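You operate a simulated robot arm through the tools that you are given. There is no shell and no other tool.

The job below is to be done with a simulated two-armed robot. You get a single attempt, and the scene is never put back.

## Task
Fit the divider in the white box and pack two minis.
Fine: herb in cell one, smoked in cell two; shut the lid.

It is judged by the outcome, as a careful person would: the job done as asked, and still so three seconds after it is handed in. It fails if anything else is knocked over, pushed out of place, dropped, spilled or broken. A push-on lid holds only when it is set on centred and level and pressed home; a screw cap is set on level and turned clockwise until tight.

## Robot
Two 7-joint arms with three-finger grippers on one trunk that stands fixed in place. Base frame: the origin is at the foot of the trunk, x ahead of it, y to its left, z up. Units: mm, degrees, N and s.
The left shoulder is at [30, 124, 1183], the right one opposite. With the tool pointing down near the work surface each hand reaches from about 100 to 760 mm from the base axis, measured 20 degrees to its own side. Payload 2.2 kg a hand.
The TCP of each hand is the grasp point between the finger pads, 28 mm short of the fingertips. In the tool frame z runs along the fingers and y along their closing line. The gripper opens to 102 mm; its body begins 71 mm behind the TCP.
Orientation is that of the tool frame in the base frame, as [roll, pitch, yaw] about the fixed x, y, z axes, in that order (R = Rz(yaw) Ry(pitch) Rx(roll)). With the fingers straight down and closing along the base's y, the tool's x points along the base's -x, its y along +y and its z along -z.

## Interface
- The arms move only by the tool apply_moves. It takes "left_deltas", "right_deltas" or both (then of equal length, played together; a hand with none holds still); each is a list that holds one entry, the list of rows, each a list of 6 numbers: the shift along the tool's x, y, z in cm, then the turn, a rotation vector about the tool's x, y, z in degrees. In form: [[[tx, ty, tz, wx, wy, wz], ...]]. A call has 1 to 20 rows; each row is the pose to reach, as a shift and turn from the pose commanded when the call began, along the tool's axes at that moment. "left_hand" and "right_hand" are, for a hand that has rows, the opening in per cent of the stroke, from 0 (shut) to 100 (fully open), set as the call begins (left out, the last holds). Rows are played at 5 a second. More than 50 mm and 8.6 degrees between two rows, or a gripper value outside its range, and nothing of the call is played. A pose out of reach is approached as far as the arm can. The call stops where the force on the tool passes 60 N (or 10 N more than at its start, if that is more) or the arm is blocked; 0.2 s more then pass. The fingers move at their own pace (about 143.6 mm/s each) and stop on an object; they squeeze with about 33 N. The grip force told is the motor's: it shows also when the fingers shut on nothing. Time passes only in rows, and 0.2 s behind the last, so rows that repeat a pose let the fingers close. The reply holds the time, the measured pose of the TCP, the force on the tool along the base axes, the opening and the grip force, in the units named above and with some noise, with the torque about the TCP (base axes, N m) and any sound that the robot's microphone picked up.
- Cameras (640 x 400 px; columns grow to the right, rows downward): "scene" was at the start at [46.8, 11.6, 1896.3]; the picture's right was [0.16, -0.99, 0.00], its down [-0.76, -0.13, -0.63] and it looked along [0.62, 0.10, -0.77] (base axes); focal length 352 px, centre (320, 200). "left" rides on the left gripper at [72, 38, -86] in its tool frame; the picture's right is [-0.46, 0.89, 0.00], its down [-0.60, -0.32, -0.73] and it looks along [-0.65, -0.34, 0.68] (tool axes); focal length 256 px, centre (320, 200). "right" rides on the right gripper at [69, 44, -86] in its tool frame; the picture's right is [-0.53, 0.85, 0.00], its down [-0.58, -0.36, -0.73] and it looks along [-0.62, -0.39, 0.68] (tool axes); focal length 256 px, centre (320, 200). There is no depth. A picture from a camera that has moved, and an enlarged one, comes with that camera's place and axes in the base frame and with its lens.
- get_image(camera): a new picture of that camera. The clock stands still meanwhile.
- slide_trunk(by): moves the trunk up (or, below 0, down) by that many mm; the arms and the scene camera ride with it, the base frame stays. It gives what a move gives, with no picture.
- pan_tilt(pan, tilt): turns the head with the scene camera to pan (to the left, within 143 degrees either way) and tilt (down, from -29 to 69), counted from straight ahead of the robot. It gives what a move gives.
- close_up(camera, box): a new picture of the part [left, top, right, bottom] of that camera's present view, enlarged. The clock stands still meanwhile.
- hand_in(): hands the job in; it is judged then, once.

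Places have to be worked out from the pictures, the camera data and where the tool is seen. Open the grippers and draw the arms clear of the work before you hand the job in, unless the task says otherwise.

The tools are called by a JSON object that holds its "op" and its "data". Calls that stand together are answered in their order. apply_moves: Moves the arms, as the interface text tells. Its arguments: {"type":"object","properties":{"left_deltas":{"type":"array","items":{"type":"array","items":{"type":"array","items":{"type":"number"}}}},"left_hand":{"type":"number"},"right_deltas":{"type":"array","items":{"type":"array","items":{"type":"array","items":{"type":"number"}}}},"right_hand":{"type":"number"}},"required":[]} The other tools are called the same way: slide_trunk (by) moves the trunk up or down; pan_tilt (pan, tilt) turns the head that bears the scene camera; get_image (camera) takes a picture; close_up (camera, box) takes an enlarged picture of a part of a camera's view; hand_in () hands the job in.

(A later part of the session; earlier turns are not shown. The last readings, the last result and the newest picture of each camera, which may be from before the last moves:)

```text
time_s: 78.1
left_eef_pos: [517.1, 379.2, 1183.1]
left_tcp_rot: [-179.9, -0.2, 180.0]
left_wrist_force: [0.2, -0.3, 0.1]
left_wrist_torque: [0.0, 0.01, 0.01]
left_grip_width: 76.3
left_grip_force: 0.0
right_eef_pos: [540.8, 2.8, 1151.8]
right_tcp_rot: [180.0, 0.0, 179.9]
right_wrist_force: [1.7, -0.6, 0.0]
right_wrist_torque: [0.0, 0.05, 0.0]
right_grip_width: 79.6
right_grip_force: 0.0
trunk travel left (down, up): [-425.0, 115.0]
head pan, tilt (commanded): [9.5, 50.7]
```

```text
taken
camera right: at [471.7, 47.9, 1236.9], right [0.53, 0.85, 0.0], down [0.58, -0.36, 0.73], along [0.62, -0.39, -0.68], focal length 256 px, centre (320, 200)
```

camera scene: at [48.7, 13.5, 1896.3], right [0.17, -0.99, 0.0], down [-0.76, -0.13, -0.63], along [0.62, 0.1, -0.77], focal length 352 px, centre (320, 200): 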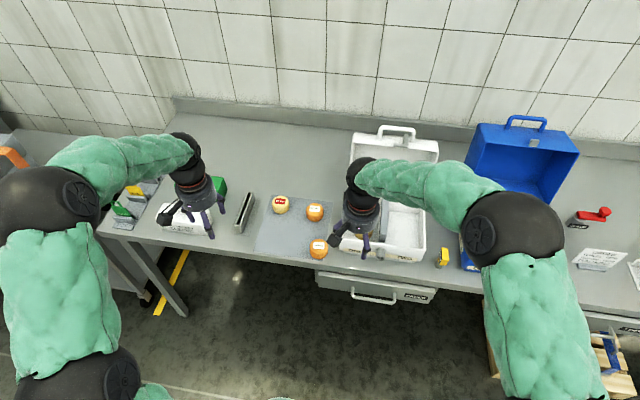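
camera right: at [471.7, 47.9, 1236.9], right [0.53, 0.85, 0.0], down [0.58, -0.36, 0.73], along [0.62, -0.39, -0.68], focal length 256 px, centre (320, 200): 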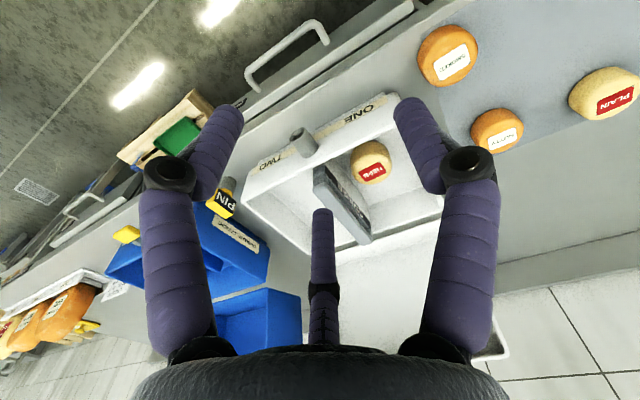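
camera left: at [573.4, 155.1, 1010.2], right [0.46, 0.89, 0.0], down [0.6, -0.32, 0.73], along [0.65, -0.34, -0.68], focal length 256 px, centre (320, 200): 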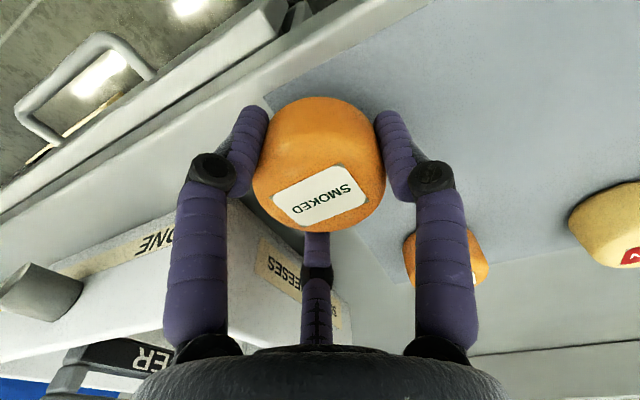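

The right hand is well placed. I continue to hover above the smoked mini.

{"op": "apply_moves", "data": {"right_deltas": [[[-1.8, 2, 2, 0, 0, 0], [-3.8, 4.2, 4.2, 0, 0, 0], [-5.8, 6.4, 6.5, 0, 0, 0], [-7.8, 8.6, 9, 0, 0, 0], [-9.6, 10.6, 11, 0, 0, 0], [-10.45, 11.5, 12.1, 0, 0, 0], [-10.45, 11.5, 12.1, 0, 0, 0]]], "right_hand": 78}}

{"op": "get_image", "data": {"camera": "right"}}

{"op": "get_image", "data": {"camera": "scene"}}

```text
time_s: 79.7
left_eef_pos: [515.9, 377.4, 1183.3]
left_tcp_rot: [-179.9, -0.1, -180.0]
left_wrist_force: [-0.3, 1.1, -0.9]
left_wrist_torque: [0.02, 0.03, 0.02]
left_grip_width: 76.3
left_grip_force: 0.0
right_eef_pos: [644.8, 115.2, 1028.7]
right_tcp_rot: [-180.0, -0.1, -179.8]
right_wrist_force: [0.0, 0.1, 1.2]
right_wrist_torque: [0.0, 0.0, 0.0]
right_grip_width: 79.7
right_grip_force: 0.0
trunk travel left (down, up): [-425.0, 115.0]
head pan, tilt (commanded): [9.5, 50.7]
```

```text
taken
camera right: at [574.7, 159.8, 1114.6], right [0.53, 0.85, 0.0], down [0.58, -0.36, 0.73], along [0.62, -0.39, -0.68], focal length 256 px, centre (320, 200)
```

right: 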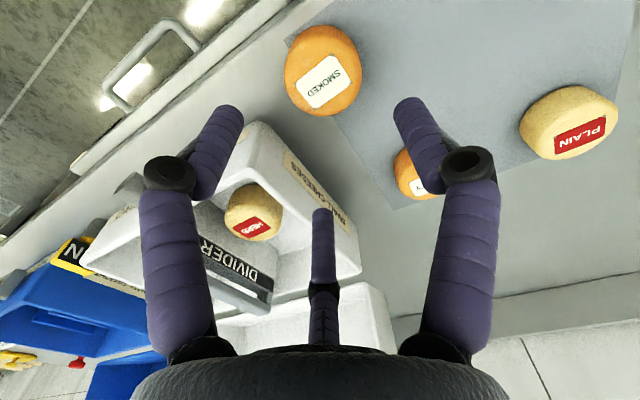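

```text
taken
camera scene: at [46.4, 11.6, 1896.4], right [0.17, -0.99, 0.0], down [-0.76, -0.13, -0.63], along [0.62, 0.1, -0.77], focal length 352 px, centre (320, 200)
```

scene: 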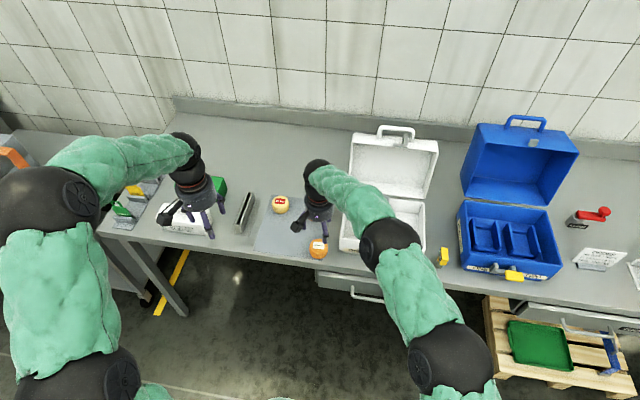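

The smoked label is at (644, 118). I correct +2 mm in y and descend to z≈911.

{"op": "apply_moves", "data": {"right_deltas": [[[0, 0.22, 2, 0, 0, 0], [0, 0.22, 5, 0, 0, 0], [0, 0.22, 8, 0, 0, 0], [0, 0.22, 10, 0, 0, 0], [0, 0.22, 11.2, 0, 0, 0], [0, 0.22, 11.75, 0, 0, 0], [0, 0.22, 11.75, 0, 0, 0]]], "right_hand": 78}}

{"op": "get_image", "data": {"camera": "right"}}

```text
time_s: 81.3
left_eef_pos: [514.3, 378.4, 1182.5]
left_tcp_rot: [179.9, -0.1, -180.0]
left_wrist_force: [0.2, 0.5, 0.6]
left_wrist_torque: [0.05, 0.0, 0.03]
left_grip_width: 76.5
left_grip_force: 0.0
right_eef_pos: [643.8, 117.2, 910.9]
right_tcp_rot: [180.0, 0.0, -179.9]
right_wrist_force: [0.0, -0.2, -0.3]
right_wrist_torque: [-0.03, 0.04, -0.03]
right_grip_width: 79.5
right_grip_force: 0.0
trunk travel left (down, up): [-425.0, 115.0]
head pan, tilt (commanded): [9.5, 50.7]
```

```text
taken
camera right: at [574.5, 161.9, 997.5], right [0.53, 0.85, 0.0], down [0.58, -0.36, 0.73], along [0.62, -0.39, -0.68], focal length 256 px, centre (320, 200)
```

right: 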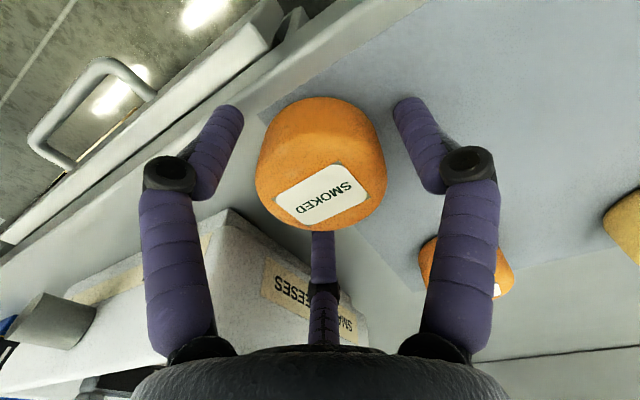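

Centred. I close the right grip, then lift and carry the smoked mini high over the divider to cell two.

{"op": "apply_moves", "data": {"right_deltas": [[[0, 0, 0, 0, 0, 0], [0, 0, 0, 0, 0, 0], [0, 0, 0, 0, 0, 0], [0, 0, 0, 0, 0, 0]]], "right_hand": 0}}

{"op": "apply_moves", "data": {"right_deltas": [[[0, 0, -1.5, 0, 0, 0], [0, 0, -4.5, 0, 0, 0], [0, 0, -8, 0, 0, 0], [0, 0, -12, 0, 0, 0], [0, -2, -14.5, 0, 0, 0], [0, -6, -14.5, 0, 0, 0], [-1, -10, -14.5, 0, 0, 0], [-2, -14, -14.5, 0, 0, 0], [-3.5, -18, -14.5, 0, 0, 0], [-5.5, -22, -14.5, 0, 0, 0], [-7, -25.5, -14.5, 0, 0, 0], [-8.1, -27.6, -14.5, 0, 0, 0], [-8.1, -27.6, -14.5, 0, 0, 0]]], "right_hand": 0}}

{"op": "get_image", "data": {"camera": "right"}}

{"op": "close_up", "data": {"camera": "scene", "box": [330, 150, 450, 260]}}

```text
time_s: 82.3
left_eef_pos: [516.5, 378.4, 1184.0]
left_tcp_rot: [-180.0, -0.1, -180.0]
left_wrist_force: [0.5, -0.4, 0.7]
left_wrist_torque: [-0.03, 0.01, -0.02]
left_grip_width: 76.5
left_grip_force: 0.0
right_eef_pos: [643.6, 117.8, 912.0]
right_tcp_rot: [-180.0, -0.1, 180.0]
right_wrist_force: [-0.1, 0.4, 1.3]
right_wrist_torque: [0.02, -0.05, 0.04]
right_grip_width: 59.0
right_grip_force: 33.5
trunk travel left (down, up): [-425.0, 115.0]
head pan, tilt (commanded): [9.5, 50.7]
```

```text
time_s: 85.1
left_eef_pos: [515.1, 378.0, 1183.8]
left_tcp_rot: [-179.9, 0.0, 179.9]
left_wrist_force: [-0.4, 0.2, 0.2]
left_wrist_torque: [0.06, 0.0, 0.01]
left_grip_width: 76.7
left_grip_force: 0.0
right_eef_pos: [725.5, -158.5, 1056.7]
right_tcp_rot: [-180.0, 0.0, -179.9]
right_wrist_force: [-1.0, -1.0, -0.8]
right_wrist_torque: [-0.01, -0.01, 0.01]
right_grip_width: 59.2
right_grip_force: 32.7
trunk travel left (down, up): [-425.0, 115.0]
head pan, tilt (commanded): [9.5, 50.7]
```

```text
taken
camera right: at [655.5, -114.4, 1142.8], right [0.53, 0.85, 0.0], down [0.58, -0.36, 0.73], along [0.62, -0.39, -0.68], focal length 256 px, centre (320, 200)
```

right: 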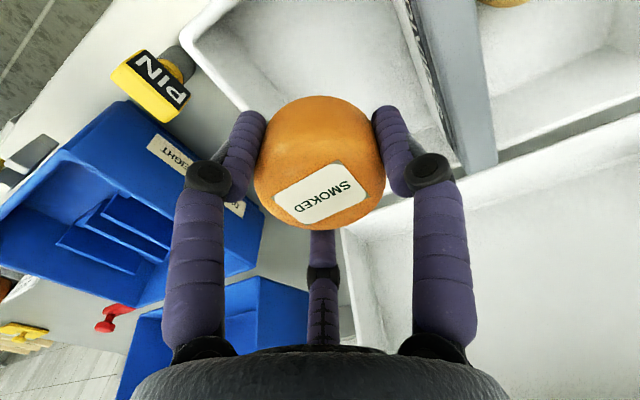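

```text
3.64 times, centred on (390, 205) of scene
camera zoom: at [46.6, 12.0, 1896.4], right [0.17, -0.99, 0.0], down [-0.76, -0.13, -0.63], along [0.62, 0.1, -0.77], focal length 1279 px, centre (66, 182)
```

zoom: 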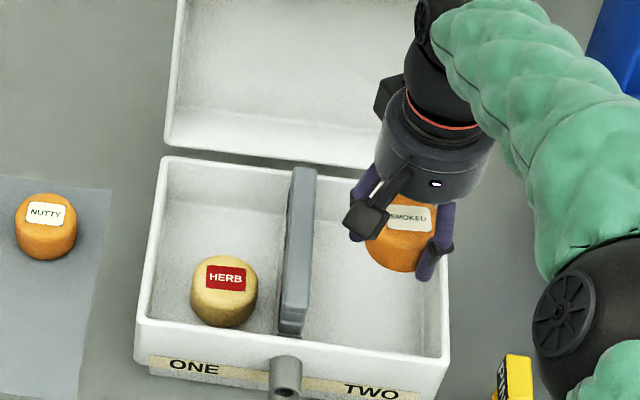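

Smoked hovers over cell two. I nudge 2.5 mm further from the divider and lower toward the floor.

{"op": "apply_moves", "data": {"right_deltas": [[[0, -0.25, 1.5, 0, 0, 0], [0, -0.25, 4.5, 0, 0, 0], [0, -0.25, 7, 0, 0, 0], [0, -0.25, 9, 0, 0, 0], [0, -0.25, 10.3, 0, 0, 0], [0, -0.25, 10.9, 0, 0, 0], [0, -0.25, 10.9, 0, 0, 0]]], "right_hand": 0}}

{"op": "get_image", "data": {"camera": "right"}}

{"op": "close_up", "data": {"camera": "scene", "box": [350, 180, 440, 260]}}

```text
time_s: 86.7
left_eef_pos: [515.0, 378.9, 1183.2]
left_tcp_rot: [-179.9, -0.1, -180.0]
left_wrist_force: [0.0, 0.9, -0.1]
left_wrist_torque: [0.01, -0.02, 0.0]
left_grip_width: 76.6
left_grip_force: 0.0
right_eef_pos: [725.3, -160.3, 947.3]
right_tcp_rot: [180.0, 0.0, 179.9]
right_wrist_force: [-0.6, -0.1, -0.7]
right_wrist_torque: [0.01, 0.03, 0.0]
right_grip_width: 58.9
right_grip_force: 32.7
trunk travel left (down, up): [-425.0, 115.0]
head pan, tilt (commanded): [9.5, 50.7]
```

```text
taken
camera right: at [655.4, -116.6, 1033.3], right [0.53, 0.85, 0.0], down [0.58, -0.36, 0.73], along [0.62, -0.39, -0.68], focal length 256 px, centre (320, 200)
```

right: 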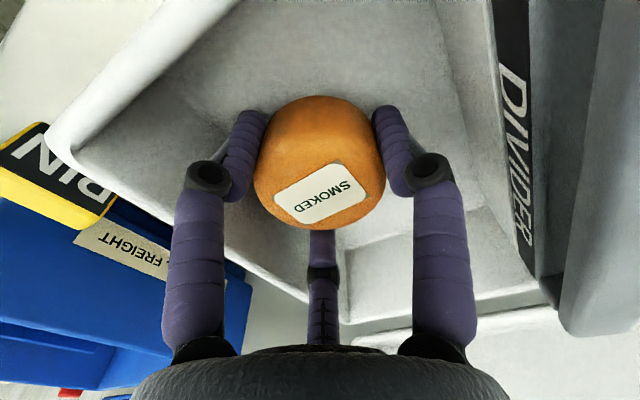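

```text
5.00 times, centred on (395, 220) of scene
camera zoom: at [47.0, 11.7, 1896.4], right [0.17, -0.99, 0.0], down [-0.76, -0.13, -0.63], along [0.62, 0.1, -0.77], focal length 1758 px, centre (-55, 100)
```

zoom: 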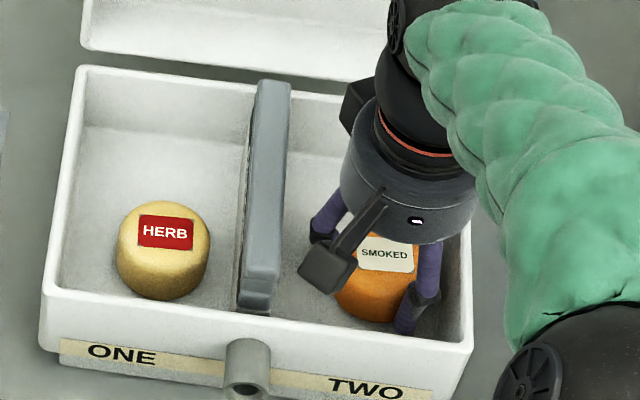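

All clear. I lower the last few millimetres.

{"op": "apply_moves", "data": {"right_deltas": [[[0, 0, 0.2, 0, 0, 0], [0, 0, 0.4, 0, 0, 0], [0, 0, 0.55, 0, 0, 0], [0, 0, 0.55, 0, 0, 0]]], "right_hand": 0}}

```text
time_s: 87.7
left_eef_pos: [514.7, 378.1, 1181.9]
left_tcp_rot: [-180.0, 0.0, 180.0]
left_wrist_force: [-0.2, 0.5, -0.2]
left_wrist_torque: [-0.02, 0.02, 0.03]
left_grip_width: 76.4
left_grip_force: 0.1
right_eef_pos: [725.5, -161.2, 943.5]
right_tcp_rot: [-180.0, 0.0, 180.0]
right_wrist_force: [0.4, -1.3, -1.6]
right_wrist_torque: [0.03, 0.0, 0.0]
right_grip_width: 58.8
right_grip_force: 33.1
trunk travel left (down, up): [-425.0, 115.0]
head pan, tilt (commanded): [9.5, 50.7]
```

No contact yet; I go down a little more in 1.5 mm steps.

{"op": "apply_moves", "data": {"right_deltas": [[[0, 0, 0.15, 0, 0, 0], [0, 0, 0.3, 0, 0, 0], [0, 0, 0.3, 0, 0, 0]]], "right_hand": 0}}

```text
time_s: 88.5
left_eef_pos: [514.1, 378.5, 1183.9]
left_tcp_rot: [180.0, 0.0, -180.0]
left_wrist_force: [-0.4, -0.3, 0.2]
left_wrist_torque: [0.04, 0.0, -0.02]
left_grip_width: 76.1
left_grip_force: 0.0
right_eef_pos: [725.0, -161.4, 941.8]
right_tcp_rot: [180.0, 0.2, -179.9]
right_wrist_force: [-3.0, 0.3, 12.4]
right_wrist_torque: [0.08, 0.15, 0.0]
right_grip_width: 58.8
right_grip_force: 33.3
trunk travel left (down, up): [-425.0, 115.0]
head pan, tilt (commanded): [9.5, 50.7]
```

The mini is on the floor (12 N). I ease 2 mm and open to 69% to release, then lift out.

{"op": "apply_moves", "data": {"right_deltas": [[[0, 0, -0.2, 0, 0, 0], [0, 0, -0.2, 0, 0, 0]]], "right_hand": 0}}

{"op": "apply_moves", "data": {"right_deltas": [[[0, 0, 0, 0, 0, 0], [0, 0, 0, 0, 0, 0], [0, 0, 0, 0, 0, 0]]], "right_hand": 69}}

{"op": "get_image", "data": {"camera": "right"}}

```text
time_s: 89.1
left_eef_pos: [514.9, 377.9, 1184.0]
left_tcp_rot: [-180.0, -0.2, 180.0]
left_wrist_force: [1.2, 0.9, 0.2]
left_wrist_torque: [-0.01, 0.01, 0.0]
left_grip_width: 76.6
left_grip_force: 0.0
right_eef_pos: [724.6, -161.4, 940.9]
right_tcp_rot: [179.9, 0.1, -179.9]
right_wrist_force: [1.5, 0.1, 6.7]
right_wrist_torque: [0.02, -0.12, 0.0]
right_grip_width: 58.7
right_grip_force: 32.8
trunk travel left (down, up): [-425.0, 115.0]
head pan, tilt (commanded): [9.5, 50.7]
```

```text
time_s: 89.9
left_eef_pos: [516.5, 378.2, 1183.6]
left_tcp_rot: [179.9, -0.1, -179.9]
left_wrist_force: [0.3, 0.6, 0.5]
left_wrist_torque: [0.01, 0.04, 0.01]
left_grip_width: 76.4
left_grip_force: 0.0
right_eef_pos: [725.4, -161.1, 940.6]
right_tcp_rot: [179.9, 0.0, -179.8]
right_wrist_force: [-0.3, 0.8, 0.0]
right_wrist_torque: [-0.03, 0.03, 0.0]
right_grip_width: 70.6
right_grip_force: 0.1
trunk travel left (down, up): [-425.0, 115.0]
head pan, tilt (commanded): [9.5, 50.7]
```

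```text
taken
camera right: at [655.2, -116.9, 1026.8], right [0.53, 0.85, 0.0], down [0.58, -0.36, 0.73], along [0.62, -0.39, -0.68], focal length 256 px, centre (320, 200)
```

right: 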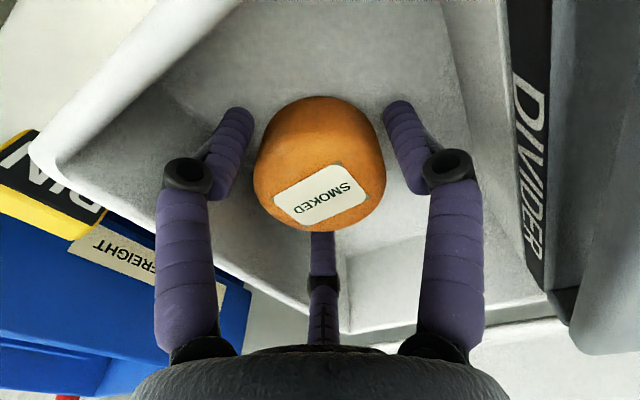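

Released cleanly. I lift the right hand straight out and back, then look at the packed box and the lid.

{"op": "apply_moves", "data": {"right_deltas": [[[0, 0, -1.5, 0, 0, 0], [0, 0, -4.5, 0, 0, 0], [0, 0, -8.5, 0, 0, 0], [0, 0, -12.5, 0, 0, 0], [2, 0, -16, 0, 0, 0], [5, -2, -19, 0, 0, 0], [8, -4, -21, 0, 0, 0], [11.5, -6, -22, 0, 0, 0], [15, -8, -22, 0, 0, 0], [18.5, -10, -22, 0, 0, 0]]], "right_hand": 69}}

{"op": "get_image", "data": {"camera": "scene"}}

{"op": "close_up", "data": {"camera": "scene", "box": [330, 110, 450, 200]}}

{"op": "close_up", "data": {"camera": "scene", "box": [330, 180, 440, 270]}}

{"op": "get_image", "data": {"camera": "right"}}

```text
time_s: 92.1
left_eef_pos: [515.1, 377.9, 1183.6]
left_tcp_rot: [179.9, -0.1, -179.9]
left_wrist_force: [-0.3, 0.1, 0.2]
left_wrist_torque: [-0.01, -0.02, 0.01]
left_grip_width: 76.4
left_grip_force: 0.0
right_eef_pos: [538.7, -262.3, 1161.5]
right_tcp_rot: [180.0, 0.0, -179.9]
right_wrist_force: [0.0, 0.6, 0.2]
right_wrist_torque: [-0.02, -0.01, 0.0]
right_grip_width: 70.5
right_grip_force: 0.1
trunk travel left (down, up): [-425.0, 115.0]
head pan, tilt (commanded): [9.5, 50.7]
```

```text
taken
camera scene: at [44.7, 11.0, 1896.4], right [0.17, -0.99, 0.0], down [-0.76, -0.13, -0.63], along [0.63, 0.11, -0.77], focal length 352 px, centre (320, 200)
```

scene: 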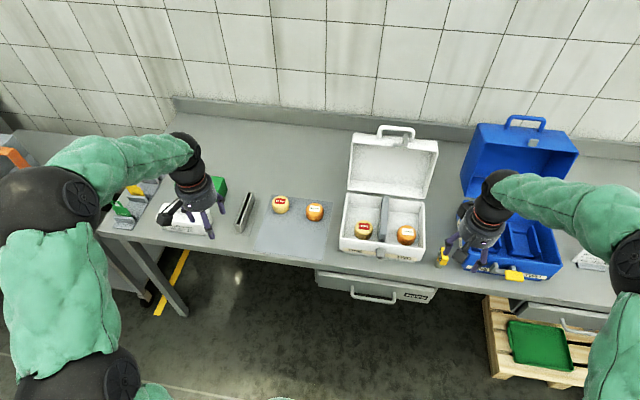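

```text
4.44 times, centred on (390, 155) of scene
camera zoom: at [44.7, 11.0, 1896.4], right [0.17, -0.99, 0.0], down [-0.76, -0.13, -0.63], along [0.63, 0.11, -0.77], focal length 1563 px, centre (9, 400)
```

zoom: 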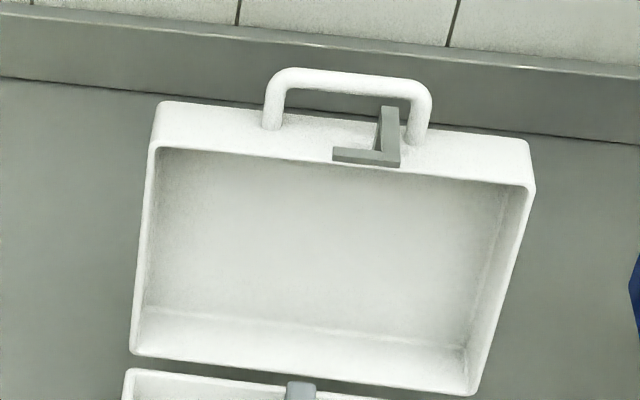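

```text
4.44 times, centred on (385, 225) of scene
camera zoom: at [44.7, 11.0, 1896.4], right [0.17, -0.99, 0.0], down [-0.76, -0.13, -0.63], along [0.63, 0.11, -0.77], focal length 1563 px, centre (31, 89)
```

zoom: 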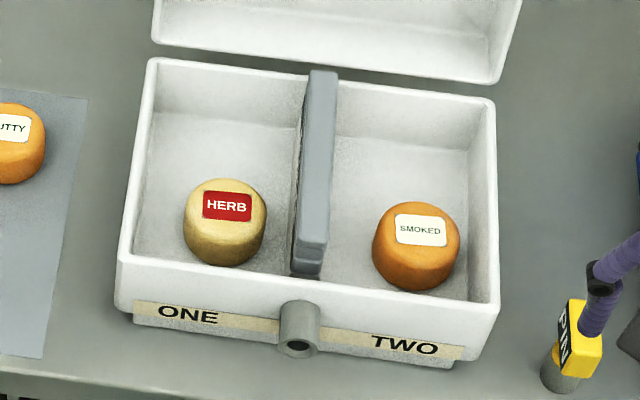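

```text
taken
camera right: at [468.7, -217.7, 1247.3], right [0.53, 0.85, 0.0], down [0.58, -0.36, 0.73], along [0.62, -0.39, -0.68], focal length 256 px, centre (320, 200)
```

right: 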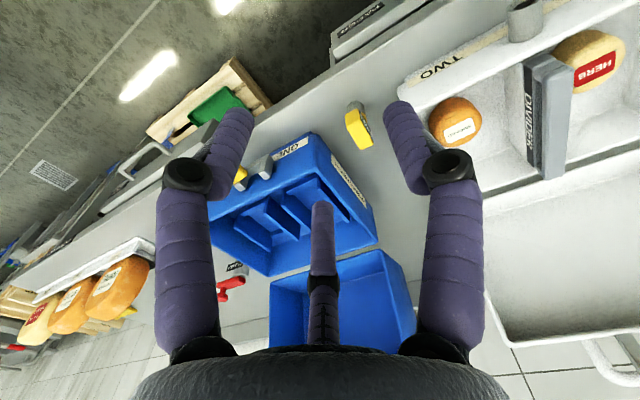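

Both minis and the divider are in place. Now the lid: I lower the trunk temporarily to get a second viewpoint for triangulating the lid and its handle.

{"op": "slide_trunk", "data": {"by": -120}}

{"op": "close_up", "data": {"camera": "scene", "box": [330, 85, 460, 185]}}

{"op": "get_image", "data": {"camera": "scene"}}

```text
time_s: 93.6
left_eef_pos: [515.1, 378.3, 1063.6]
left_tcp_rot: [-180.0, -0.1, -179.9]
left_wrist_force: [0.1, -0.9, 0.8]
left_wrist_torque: [-0.02, 0.01, 0.01]
left_grip_width: 76.7
left_grip_force: 0.0
right_eef_pos: [539.5, -260.8, 1041.0]
right_tcp_rot: [-180.0, 0.1, -180.0]
right_wrist_force: [0.1, -0.1, -0.6]
right_wrist_torque: [-0.03, 0.02, 0.01]
right_grip_width: 70.2
right_grip_force: 0.0
trunk travel left (down, up): [-305.0, 235.0]
head pan, tilt (commanded): [9.5, 50.7]
```

```text
4.00 times, centred on (395, 135) of scene
camera zoom: at [46.6, 11.7, 1776.5], right [0.17, -0.99, 0.0], down [-0.76, -0.13, -0.63], along [0.62, 0.1, -0.77], focal length 1407 px, centre (20, 460)
```

zoom: 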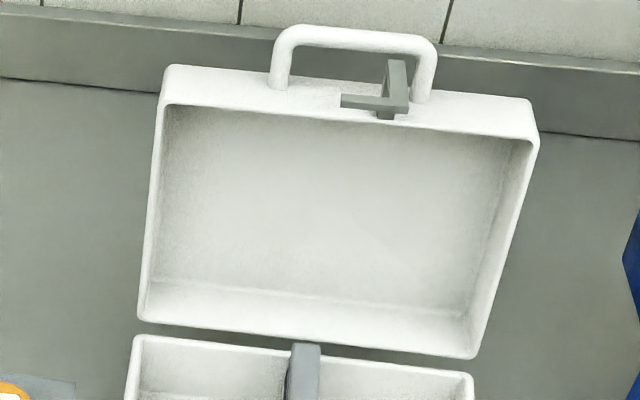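

```text
taken
camera scene: at [46.6, 11.7, 1776.5], right [0.17, -0.99, 0.0], down [-0.76, -0.13, -0.63], along [0.62, 0.1, -0.77], focal length 352 px, centre (320, 200)
```

scene: 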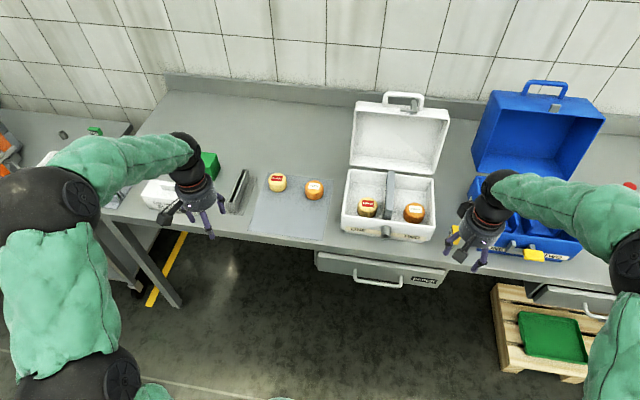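

Triangulating: the lid leans only ~6° past upright (hinge rim ≈(853, 977), upper rim ≈(874, 1168), 60 mm deep), with the handle bar near (920, −80, 1203). My plan is for the left hand to pinch the lid's upper wall near its left end and swing it forward, then for the right hand to take the handle and lower it shut. First I bring the trunk back up.

{"op": "slide_trunk", "data": {"by": 120}}

{"op": "apply_moves", "data": {"left_deltas": [[[-2, -1.5, 0, 0, -7, 0], [-4.5, -3.5, 0, 0, -14, 0], [-7, -5.5, 0, 0, -21, 0], [-9.5, -7.5, 0, 0, -28, 0], [-12, -9.5, 0, 0, -35, 0], [-14.5, -11.5, 0, 0, -42, 0], [-17, -13.5, 0, 0, -49, 0], [-19.5, -15.5, 0, 0, -56, 0], [-21.5, -17.5, 0, 0, -63, 0], [-23, -19.5, 0, 0, -70, 0], [-23.5, -21.5, 0, 0, -77, 0], [-24, -23, 0, 0, -84, 0], [-24, -23, 0, 0, -84, 0]]], "left_hand": 30}}

{"op": "get_image", "data": {"camera": "scene"}}

{"op": "get_image", "data": {"camera": "left"}}

```text
time_s: 95.1
left_eef_pos: [515.2, 378.7, 1182.2]
left_tcp_rot: [180.0, -0.1, 180.0]
left_wrist_force: [0.3, 0.2, 1.0]
left_wrist_torque: [0.0, -0.01, 0.04]
left_grip_width: 76.7
left_grip_force: 0.1
right_eef_pos: [539.9, -262.1, 1161.3]
right_tcp_rot: [180.0, 0.0, -179.9]
right_wrist_force: [0.7, -0.8, 0.1]
right_wrist_torque: [-0.01, 0.05, 0.01]
right_grip_width: 70.6
right_grip_force: 0.1
trunk travel left (down, up): [-425.0, 115.0]
head pan, tilt (commanded): [9.5, 50.7]
```

```text
time_s: 97.9
left_eef_pos: [773.0, 112.4, 1201.0]
left_tcp_rot: [178.1, 82.7, -179.7]
left_wrist_force: [-0.1, 0.0, -0.6]
left_wrist_torque: [0.02, -0.03, -0.03]
left_grip_width: 30.7
left_grip_force: 0.0
left hand out of reach, approached as far as the arm can: row 9, 11, 12, 13
right_eef_pos: [539.8, -260.7, 1161.4]
right_tcp_rot: [180.0, 0.1, -179.9]
right_wrist_force: [0.6, 0.2, 0.0]
right_wrist_torque: [-0.02, -0.01, 0.03]
right_grip_width: 70.3
right_grip_force: 0.1
trunk travel left (down, up): [-425.0, 115.0]
head pan, tilt (commanded): [9.5, 50.7]
```

```text
taken
camera scene: at [46.1, 12.3, 1896.4], right [0.17, -0.99, 0.0], down [-0.76, -0.13, -0.63], along [0.62, 0.1, -0.77], focal length 352 px, centre (320, 200)
```

scene: 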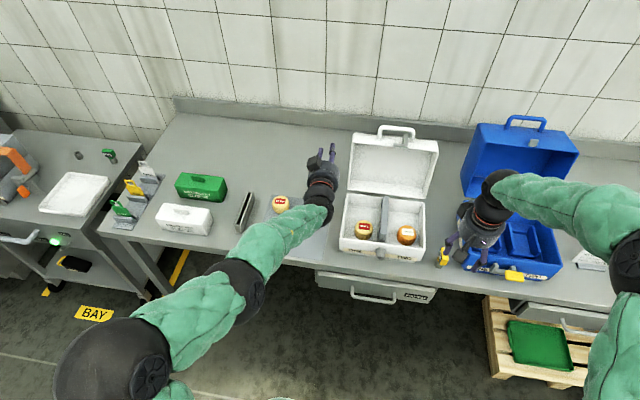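

```text
taken
camera left: at [677.3, 147.1, 1140.2], right [0.03, 0.89, 0.46], down [-0.64, -0.34, 0.69], along [0.77, -0.31, 0.55], focal length 256 px, centre (320, 200)
```

left: 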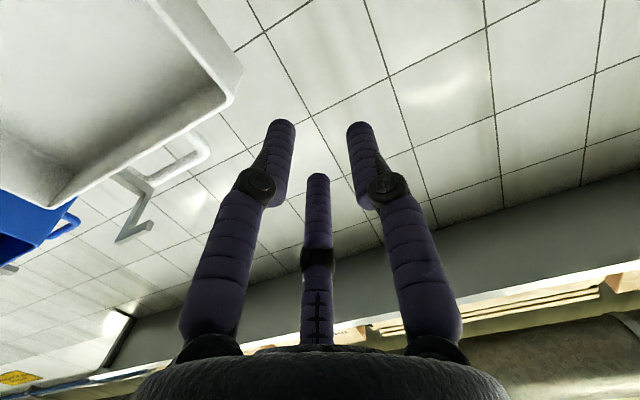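

The hand is nearly level, with the solver a little off at the end. I now roll it +90° about the finger axis to put the thumb on top.

{"op": "apply_moves", "data": {"left_deltas": [[[0, 0, 0, 0, 0, 8], [0, 0, 0, 0, 0, 16], [0, 0, 0, 0, 0, 24], [0, 0, 0, 0, 0, 32], [0, 0, 0, 0, 0, 40], [0, 0, 0, 0, 0, 48], [0, 0, 0, 0, 0, 56], [0, 0, 0, 0, 0, 64], [0, 0, 0, 0, 0, 72], [0, 0, 0, 0, 0, 80], [0, 0, 0, 0, 0, 88], [0, 0, 0, 0, 0, 90]]], "left_hand": 30}}

{"op": "get_image", "data": {"camera": "left"}}

{"op": "get_image", "data": {"camera": "scene"}}

```text
time_s: 100.5
left_eef_pos: [779.3, 97.4, 1208.2]
left_tcp_rot: [96.7, -0.2, 91.1]
left_wrist_force: [-0.1, 0.6, -0.4]
left_wrist_torque: [0.0, -0.02, -0.02]
left_grip_width: 30.5
left_grip_force: 0.1
left hand out of reach, approached as far as the arm can: row 1, 2, 3, 4, 5, 6, 7, 8, 9, 10, 11, 12
right_eef_pos: [540.1, -262.7, 1162.1]
right_tcp_rot: [-179.9, 0.0, -179.9]
right_wrist_force: [0.4, 0.0, 0.3]
right_wrist_torque: [-0.02, -0.01, 0.0]
right_grip_width: 70.4
right_grip_force: 0.1
trunk travel left (down, up): [-425.0, 115.0]
head pan, tilt (commanded): [9.5, 50.7]
```

```text
taken
camera left: at [697.4, 168.6, 1255.8], right [0.11, -0.47, 0.88], down [-0.75, -0.62, -0.23], along [0.65, -0.63, -0.42], focal length 256 px, centre (320, 200)
```

left: 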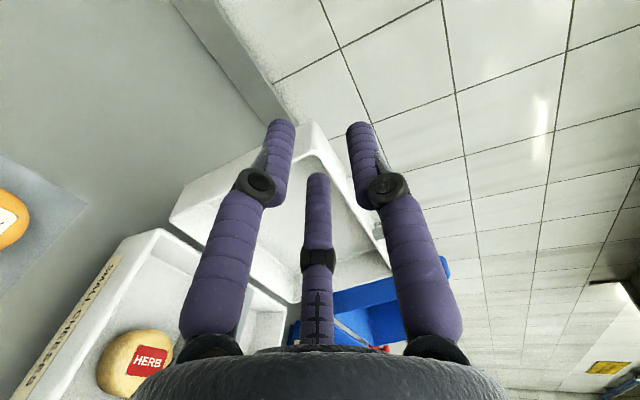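

```text
taken
camera scene: at [46.8, 11.7, 1896.4], right [0.17, -0.99, 0.0], down [-0.76, -0.13, -0.63], along [0.62, 0.1, -0.77], focal length 352 px, centre (320, 200)
```

scene: 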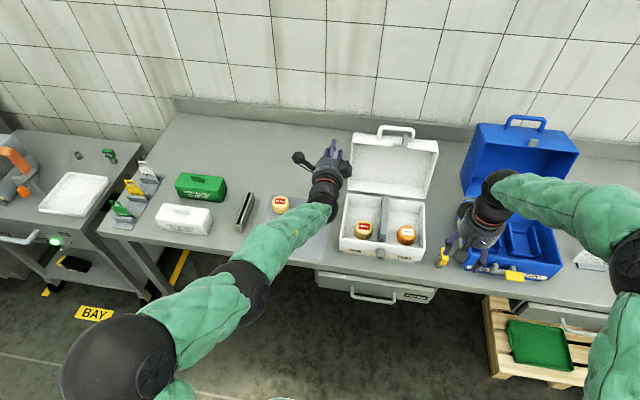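

The orientation is right (thumb up, fingers forward), but the solver reports strain and the position drifted ~20 mm. I test whether it can move toward the lid's left end, staying in front of it.

{"op": "apply_moves", "data": {"left_deltas": [[[-2.3, -0.9, 0.4, 0, 0, 0], [-4.6, -1.8, 0.8, 0, 0, 0], [-6.9, -2.7, 1.2, 0, 0, 0], [-9.2, -3.5, 1.5, 0, 0, 0], [-9.2, -3.5, 1.5, 0, 0, 0]]], "left_hand": 30}}

{"op": "get_image", "data": {"camera": "scene"}}

```text
time_s: 101.7
left_eef_pos: [789.8, 6.3, 1171.8]
left_tcp_rot: [96.2, -0.1, 90.1]
left_wrist_force: [-0.2, 0.4, 0.0]
left_wrist_torque: [0.0, -0.04, 0.04]
left_grip_width: 30.5
left_grip_force: 0.1
right_eef_pos: [540.4, -261.5, 1160.9]
right_tcp_rot: [179.9, 0.0, -180.0]
right_wrist_force: [0.0, 0.5, 0.2]
right_wrist_torque: [-0.02, 0.04, 0.02]
right_grip_width: 70.6
right_grip_force: 0.0
trunk travel left (down, up): [-425.0, 115.0]
head pan, tilt (commanded): [9.5, 50.7]
```

```text
taken
camera scene: at [46.4, 12.4, 1896.4], right [0.17, -0.99, 0.0], down [-0.76, -0.13, -0.63], along [0.62, 0.1, -0.77], focal length 352 px, centre (320, 200)
```

scene: 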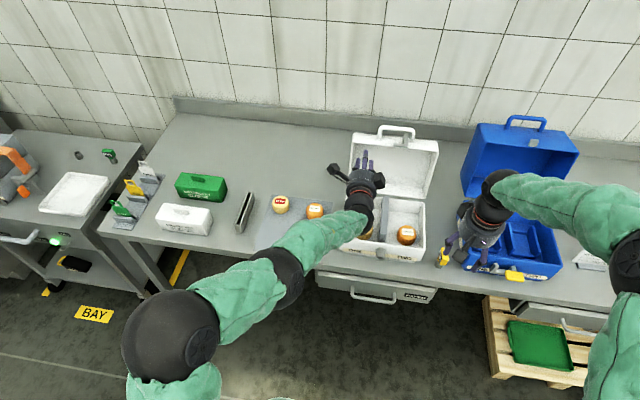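

No strain here: the hand is at (790, 6, 1172), level. I look from its camera at the lid's upper wall.

{"op": "get_image", "data": {"camera": "left"}}

{"op": "close_up", "data": {"camera": "scene", "box": [335, 110, 445, 200]}}

{"op": "get_image", "data": {"camera": "right"}}

```text
taken
camera left: at [709.5, 78.2, 1217.4], right [0.09, -0.46, 0.88], down [-0.76, -0.6, -0.24], along [0.64, -0.65, -0.41], focal length 256 px, centre (320, 200)
```

left: 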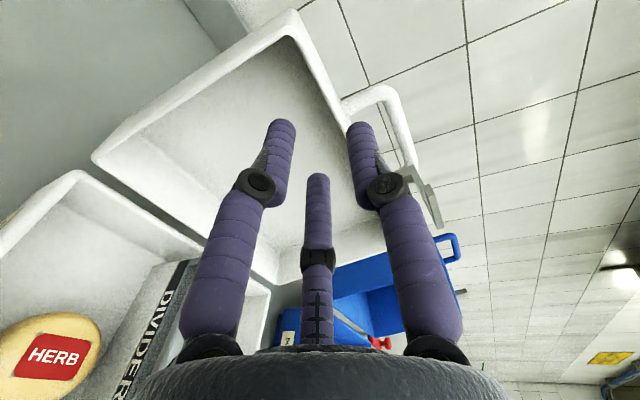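

```text
4.44 times, centred on (390, 155) of scene
camera zoom: at [46.4, 12.4, 1896.4], right [0.17, -0.99, 0.0], down [-0.76, -0.13, -0.63], along [0.62, 0.1, -0.77], focal length 1563 px, centre (9, 400)
```

zoom: 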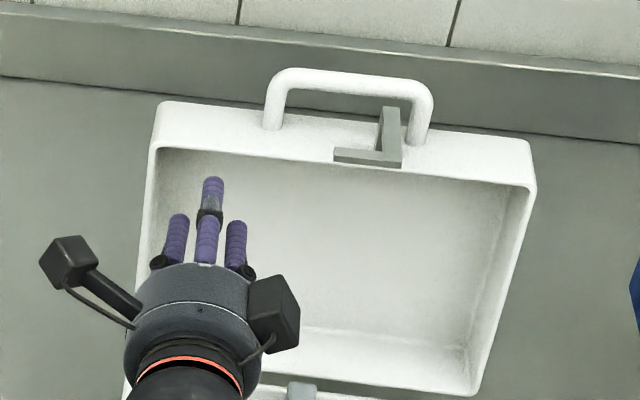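

```text
taken
camera right: at [470.3, -217.0, 1247.2], right [0.53, 0.85, 0.0], down [0.58, -0.36, 0.73], along [0.62, -0.39, -0.68], focal length 256 px, centre (320, 200)
```

right: 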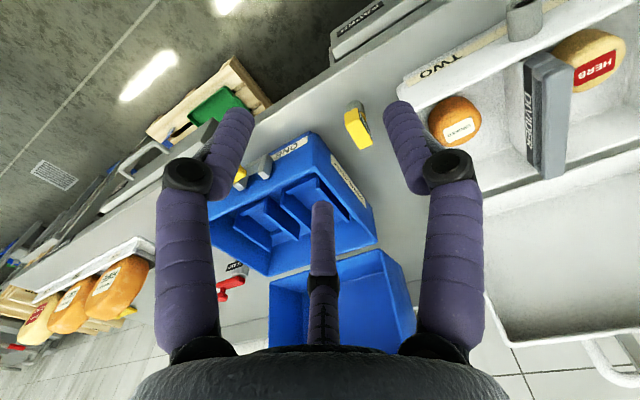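

I zoom in with the hand camera on the lid's upper rim to measure its height relative to the fingers.

{"op": "close_up", "data": {"camera": "left", "box": [240, 0, 440, 150]}}

{"op": "close_up", "data": {"camera": "scene", "box": [340, 130, 400, 190]}}

```text
2.67 times, centred on (340, 75) of left
camera zoom: at [709.5, 78.2, 1217.4], right [0.09, -0.46, 0.88], down [-0.76, -0.6, -0.24], along [0.64, -0.65, -0.41], focal length 683 px, centre (267, 533)
```

zoom: 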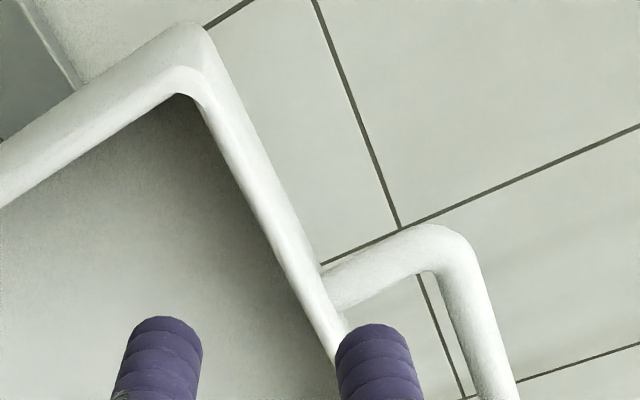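

```text
6.67 times, centred on (370, 160) of scene
camera zoom: at [46.4, 12.4, 1896.4], right [0.17, -0.99, 0.0], down [-0.76, -0.13, -0.63], along [0.62, 0.1, -0.77], focal length 2345 px, centre (-13, 467)
```

zoom: 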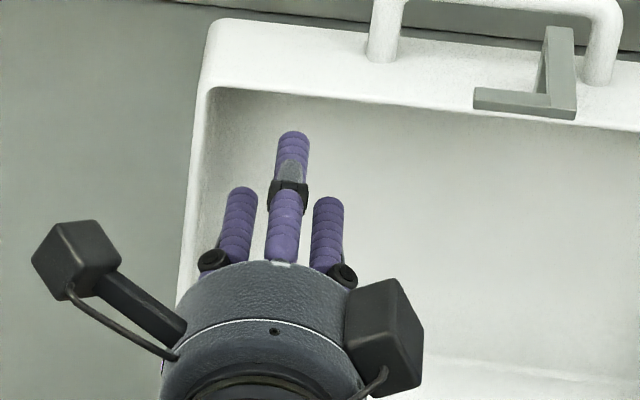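

The wall's rim is at x≈876, z≈1165–1171. I align (TCP about 1 mm below the wall's mid-plane, y≈0), open to 36 mm and advance part-way to check the straddle.

{"op": "apply_moves", "data": {"left_deltas": [[[-0.3, 0.2, 0, 0, 0, 0], [-0.63, 0.44, 0, 0, 0, 0], [-0.63, 0.44, 2, 0, 0, 0], [-0.63, 0.44, 4, 0, 0, 0], [-0.63, 0.44, 5, 0, 0, 0], [-0.63, 0.44, 5, 0, 0, 0]]], "left_hand": 36}}

{"op": "get_image", "data": {"camera": "left"}}

{"op": "close_up", "data": {"camera": "scene", "box": [340, 120, 410, 180]}}

```text
time_s: 103.1
left_eef_pos: [839.8, -0.4, 1170.3]
left_tcp_rot: [96.2, 0.0, 90.0]
left_wrist_force: [0.0, 0.0, -0.8]
left_wrist_torque: [-0.03, 0.03, 0.01]
left_grip_width: 36.9
left_grip_force: 0.1
right_eef_pos: [539.7, -261.7, 1161.1]
right_tcp_rot: [-179.9, 0.0, -180.0]
right_wrist_force: [0.0, 0.4, -0.1]
right_wrist_torque: [0.0, 0.01, 0.05]
right_grip_width: 70.3
right_grip_force: 0.0
trunk travel left (down, up): [-425.0, 115.0]
head pan, tilt (commanded): [9.5, 50.7]
```

```text
taken
camera left: at [759.8, 71.9, 1217.2], right [0.09, -0.47, 0.88], down [-0.76, -0.6, -0.24], along [0.64, -0.65, -0.41], focal length 256 px, centre (320, 200)
```

left: 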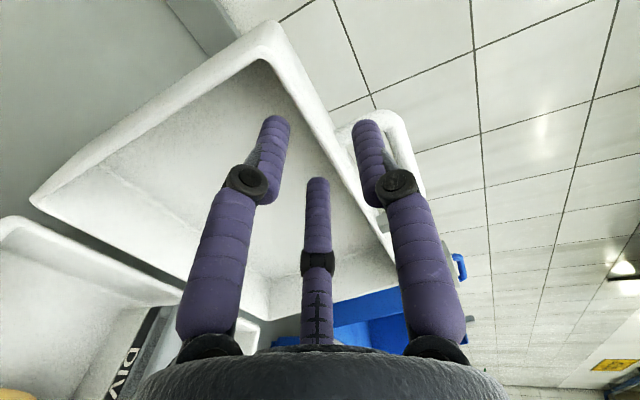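

```text
6.67 times, centred on (375, 150) of scene
camera zoom: at [46.7, 11.6, 1896.4], right [0.17, -0.99, 0.0], down [-0.76, -0.13, -0.63], along [0.62, 0.1, -0.77], focal length 2345 px, centre (-47, 533)
```

zoom: 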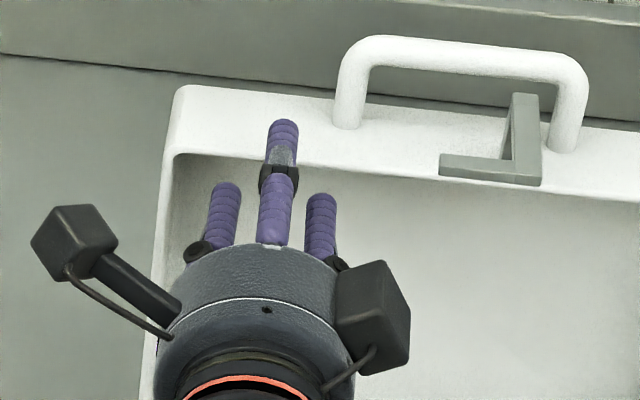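

The wall's rim lies between the thumb (above) and the two lower fingers (inside). I advance the remaining distance in small steps.

{"op": "apply_moves", "data": {"left_deltas": [[[0, 0, 1, 0, 0, 0], [0, 0, 2, 0, 0, 0], [0, 0, 3, 0, 0, 0], [0, 0, 4, 0, 0, 0], [0, 0, 4, 0, 0, 0]]], "left_hand": 36}}

{"op": "get_image", "data": {"camera": "left"}}

{"op": "close_up", "data": {"camera": "scene", "box": [340, 120, 410, 180]}}

```text
time_s: 104.3
left_eef_pos: [879.9, -0.8, 1166.7]
left_tcp_rot: [96.1, 0.1, 89.9]
left_wrist_force: [-0.6, 0.6, 0.8]
left_wrist_torque: [-0.04, 0.01, 0.01]
left_grip_width: 36.6
left_grip_force: 0.0
right_eef_pos: [539.7, -261.4, 1160.8]
right_tcp_rot: [180.0, 0.0, 180.0]
right_wrist_force: [-0.8, 0.4, -0.1]
right_wrist_torque: [-0.02, -0.01, -0.01]
right_grip_width: 70.6
right_grip_force: 0.0
trunk travel left (down, up): [-425.0, 115.0]
head pan, tilt (commanded): [9.5, 50.7]
```

```text
taken
camera left: at [799.4, 71.5, 1213.4], right [0.09, -0.47, 0.88], down [-0.76, -0.6, -0.24], along [0.64, -0.65, -0.41], focal length 256 px, centre (320, 200)
```

left: 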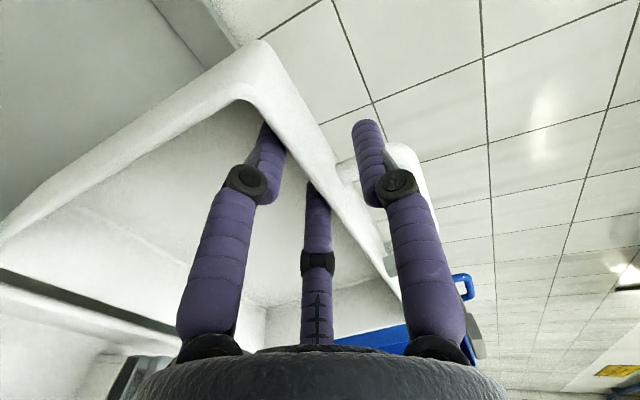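

```text
6.67 times, centred on (375, 150) of scene
camera zoom: at [46.4, 11.6, 1896.4], right [0.17, -0.99, 0.0], down [-0.76, -0.13, -0.63], along [0.62, 0.1, -0.77], focal length 2345 px, centre (-47, 533)
```

zoom: 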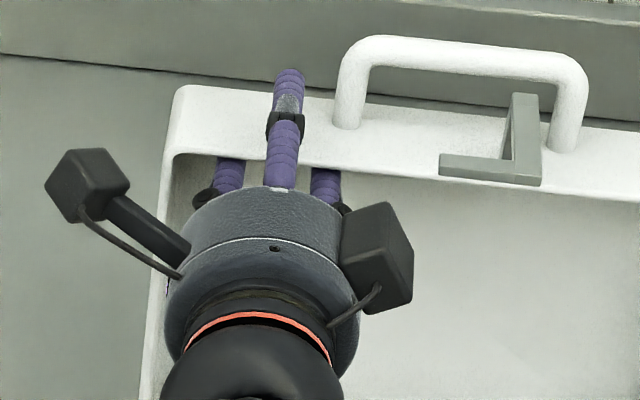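

The thumb is over the wall and the lower fingers are inside. I go 10 mm deeper and pinch.

{"op": "apply_moves", "data": {"left_deltas": [[[0, 0, 0.5, 0, 0, 0], [0, 0, 1.0, 0, 0, 0], [0, 0, 1.0, 0, 0, 0]]], "left_hand": 36}}

{"op": "apply_moves", "data": {"left_deltas": [[[0, 0, 0, 0, 0, 0], [0, 0, 0, 0, 0, 0], [0, 0, 0, 0, 0, 0], [0, 0, 0, 0, 0, 0]]], "left_hand": 0}}

{"op": "get_image", "data": {"camera": "left"}}

{"op": "close_up", "data": {"camera": "scene", "box": [340, 120, 450, 200]}}

```text
time_s: 105.1
left_eef_pos: [890.9, -0.8, 1162.7]
left_tcp_rot: [96.2, 0.1, 90.0]
left_wrist_force: [-1.6, 1.5, -2.5]
left_wrist_torque: [0.07, 0.07, 0.02]
left_grip_width: 36.8
left_grip_force: 0.3
right_eef_pos: [541.1, -262.0, 1160.9]
right_tcp_rot: [-180.0, 0.0, -179.9]
right_wrist_force: [-0.7, 0.1, -0.1]
right_wrist_torque: [-0.01, 0.0, 0.0]
right_grip_width: 70.2
right_grip_force: 0.0
trunk travel left (down, up): [-425.0, 115.0]
head pan, tilt (commanded): [9.5, 50.7]
```

```text
time_s: 106.1
left_eef_pos: [889.6, -0.3, 1159.2]
left_tcp_rot: [96.5, 0.0, 89.9]
left_wrist_force: [-14.4, 4.1, -21.2]
left_wrist_torque: [-0.06, 1.78, -0.04]
left_grip_width: 13.4
left_grip_force: 39.8
right_eef_pos: [540.7, -261.8, 1159.5]
right_tcp_rot: [-180.0, -0.1, -179.9]
right_wrist_force: [-0.6, 0.1, -0.1]
right_wrist_torque: [0.0, -0.01, 0.0]
right_grip_width: 70.4
right_grip_force: 0.1
trunk travel left (down, up): [-425.0, 115.0]
head pan, tilt (commanded): [9.5, 50.7]
```

```text
taken
camera left: at [809.0, 71.0, 1206.5], right [0.1, -0.47, 0.88], down [-0.76, -0.6, -0.23], along [0.64, -0.65, -0.42], focal length 256 px, centre (320, 200)
```

left: 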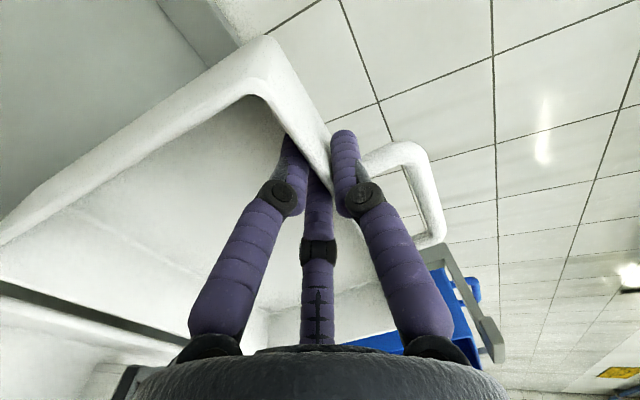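

```text
5.00 times, centred on (395, 160) of scene
camera zoom: at [47.8, 12.3, 1896.2], right [0.17, -0.99, 0.0], down [-0.76, -0.13, -0.63], along [0.62, 0.1, -0.77], focal length 1758 px, centre (-55, 400)
```

zoom: 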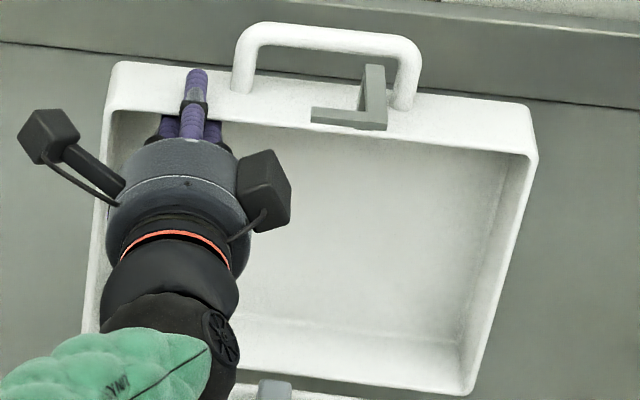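

The pinch holds (13.4 mm, 40 N) and the hand is pulled down ~6 mm, so I re-command to the actual spot first, then start swinging the lid 10° along its hinge arc with the hand turning with it.

{"op": "apply_moves", "data": {"left_deltas": [[[0, -0.3, 0.03, 0, 0, 0], [0, -0.62, 0.07, 0, 0, 0], [0, -0.62, 0.07, 0, 0, 0]]], "left_hand": 0}}

{"op": "apply_moves", "data": {"left_deltas": [[[0, 0.05, -0.85, -2.5, 0, 0], [0, 0.1, -1.69, -5, 0, 0], [0, 0.1, -2.53, -7.5, 0, 0], [0, 0.06, -3.37, -10, 0, 0], [0, 0.06, -3.37, -10, 0, 0]]], "left_hand": 0}}

{"op": "close_up", "data": {"camera": "scene", "box": [340, 120, 450, 200]}}

```text
time_s: 106.9
left_eef_pos: [888.5, -1.8, 1158.3]
left_tcp_rot: [96.1, 0.0, 90.0]
left_wrist_force: [-14.3, 1.4, -9.9]
left_wrist_torque: [-0.27, 2.29, -0.96]
left_grip_width: 13.6
left_grip_force: 40.2
right_eef_pos: [539.5, -261.8, 1161.1]
right_tcp_rot: [179.9, 0.0, -180.0]
right_wrist_force: [-0.4, -0.2, -0.3]
right_wrist_torque: [0.01, 0.01, 0.0]
right_grip_width: 70.2
right_grip_force: 0.0
trunk travel left (down, up): [-425.0, 115.0]
head pan, tilt (commanded): [9.5, 50.7]
```

```text
time_s: 108.1
left_eef_pos: [858.7, -2.7, 1163.8]
left_tcp_rot: [86.8, 0.4, 91.0]
left_wrist_force: [-10.9, 29.0, -20.5]
left_wrist_torque: [0.03, 1.82, 0.52]
left_grip_width: 13.9
left_grip_force: 40.1
left hand out of reach, approached as far as the arm can: row 4, 5
right_eef_pos: [541.2, -259.4, 1161.5]
right_tcp_rot: [-179.8, -0.1, -179.9]
right_wrist_force: [0.2, -0.3, 0.6]
right_wrist_torque: [-0.01, 0.0, -0.01]
right_grip_width: 70.5
right_grip_force: 0.0
trunk travel left (down, up): [-425.0, 115.0]
head pan, tilt (commanded): [9.5, 50.7]
```

```text
5.00 times, centred on (395, 160) of scene
camera zoom: at [48.3, 17.8, 1896.1], right [0.17, -0.99, 0.0], down [-0.76, -0.13, -0.63], along [0.62, 0.1, -0.77], focal length 1758 px, centre (-55, 400)
```

zoom: 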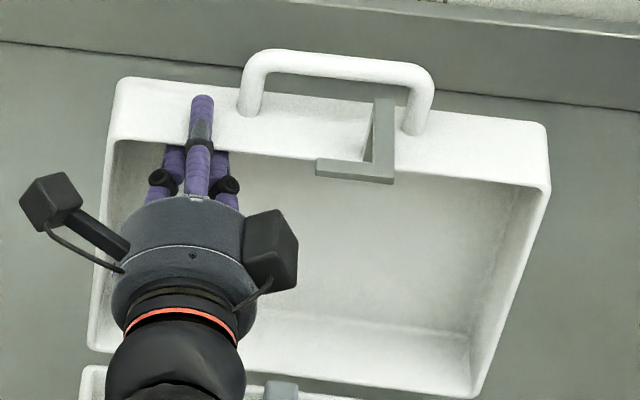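

The lid is swinging (about 9°), but the solver strained at the last rows and there is now a 29 N sideways load. I relieve it before going on.

{"op": "apply_moves", "data": {"left_deltas": [[[0.3, 0, 0, 0, 0, 0], [0.6, 0, 0, 0, 0, 0], [0.6, 0, 0, 0, 0, 0]]], "left_hand": 0}}

```text
time_s: 108.9
left_eef_pos: [860.1, -2.0, 1164.1]
left_tcp_rot: [87.0, 0.2, 90.9]
left_wrist_force: [-11.5, 26.4, -25.7]
left_wrist_torque: [0.19, 2.11, 1.01]
left_grip_width: 13.7
left_grip_force: 40.3
left hand out of reach, approached as far as the arm can: row 2, 3
right_eef_pos: [541.7, -259.0, 1162.1]
right_tcp_rot: [-179.9, -0.2, -179.9]
right_wrist_force: [-0.4, 0.5, 0.0]
right_wrist_torque: [0.04, -0.01, 0.0]
right_grip_width: 70.6
right_grip_force: 0.0
trunk travel left (down, up): [-425.0, 115.0]
head pan, tilt (commanded): [9.5, 50.7]
```

The side load persists because the arm dislikes pitching upward here. I pitch the hand back down about 5° (the pinched wall can pivot between the fingers) to relieve it.

{"op": "apply_moves", "data": {"left_deltas": [[[0, 0, 0, 2.5, 0, 0], [0, 0, 0, 5, 0, 0], [0.3, 0, 0, 6, 0, 0], [0.3, 0, 0, 6, 0, 0]]], "left_hand": 0}}

```text
time_s: 109.9
left_eef_pos: [859.5, -2.2, 1165.6]
left_tcp_rot: [92.5, 0.1, 90.1]
left_wrist_force: [-2.8, 17.6, -26.0]
left_wrist_torque: [-0.01, 0.67, 0.63]
left_grip_width: 10.5
left_grip_force: 37.9
right_eef_pos: [541.8, -260.3, 1160.0]
right_tcp_rot: [-180.0, -0.2, -179.9]
right_wrist_force: [0.1, 0.5, 0.5]
right_wrist_torque: [0.03, 0.01, -0.02]
right_grip_width: 70.5
right_grip_force: 0.0
trunk travel left (down, up): [-425.0, 115.0]
head pan, tilt (commanded): [9.5, 50.7]
```

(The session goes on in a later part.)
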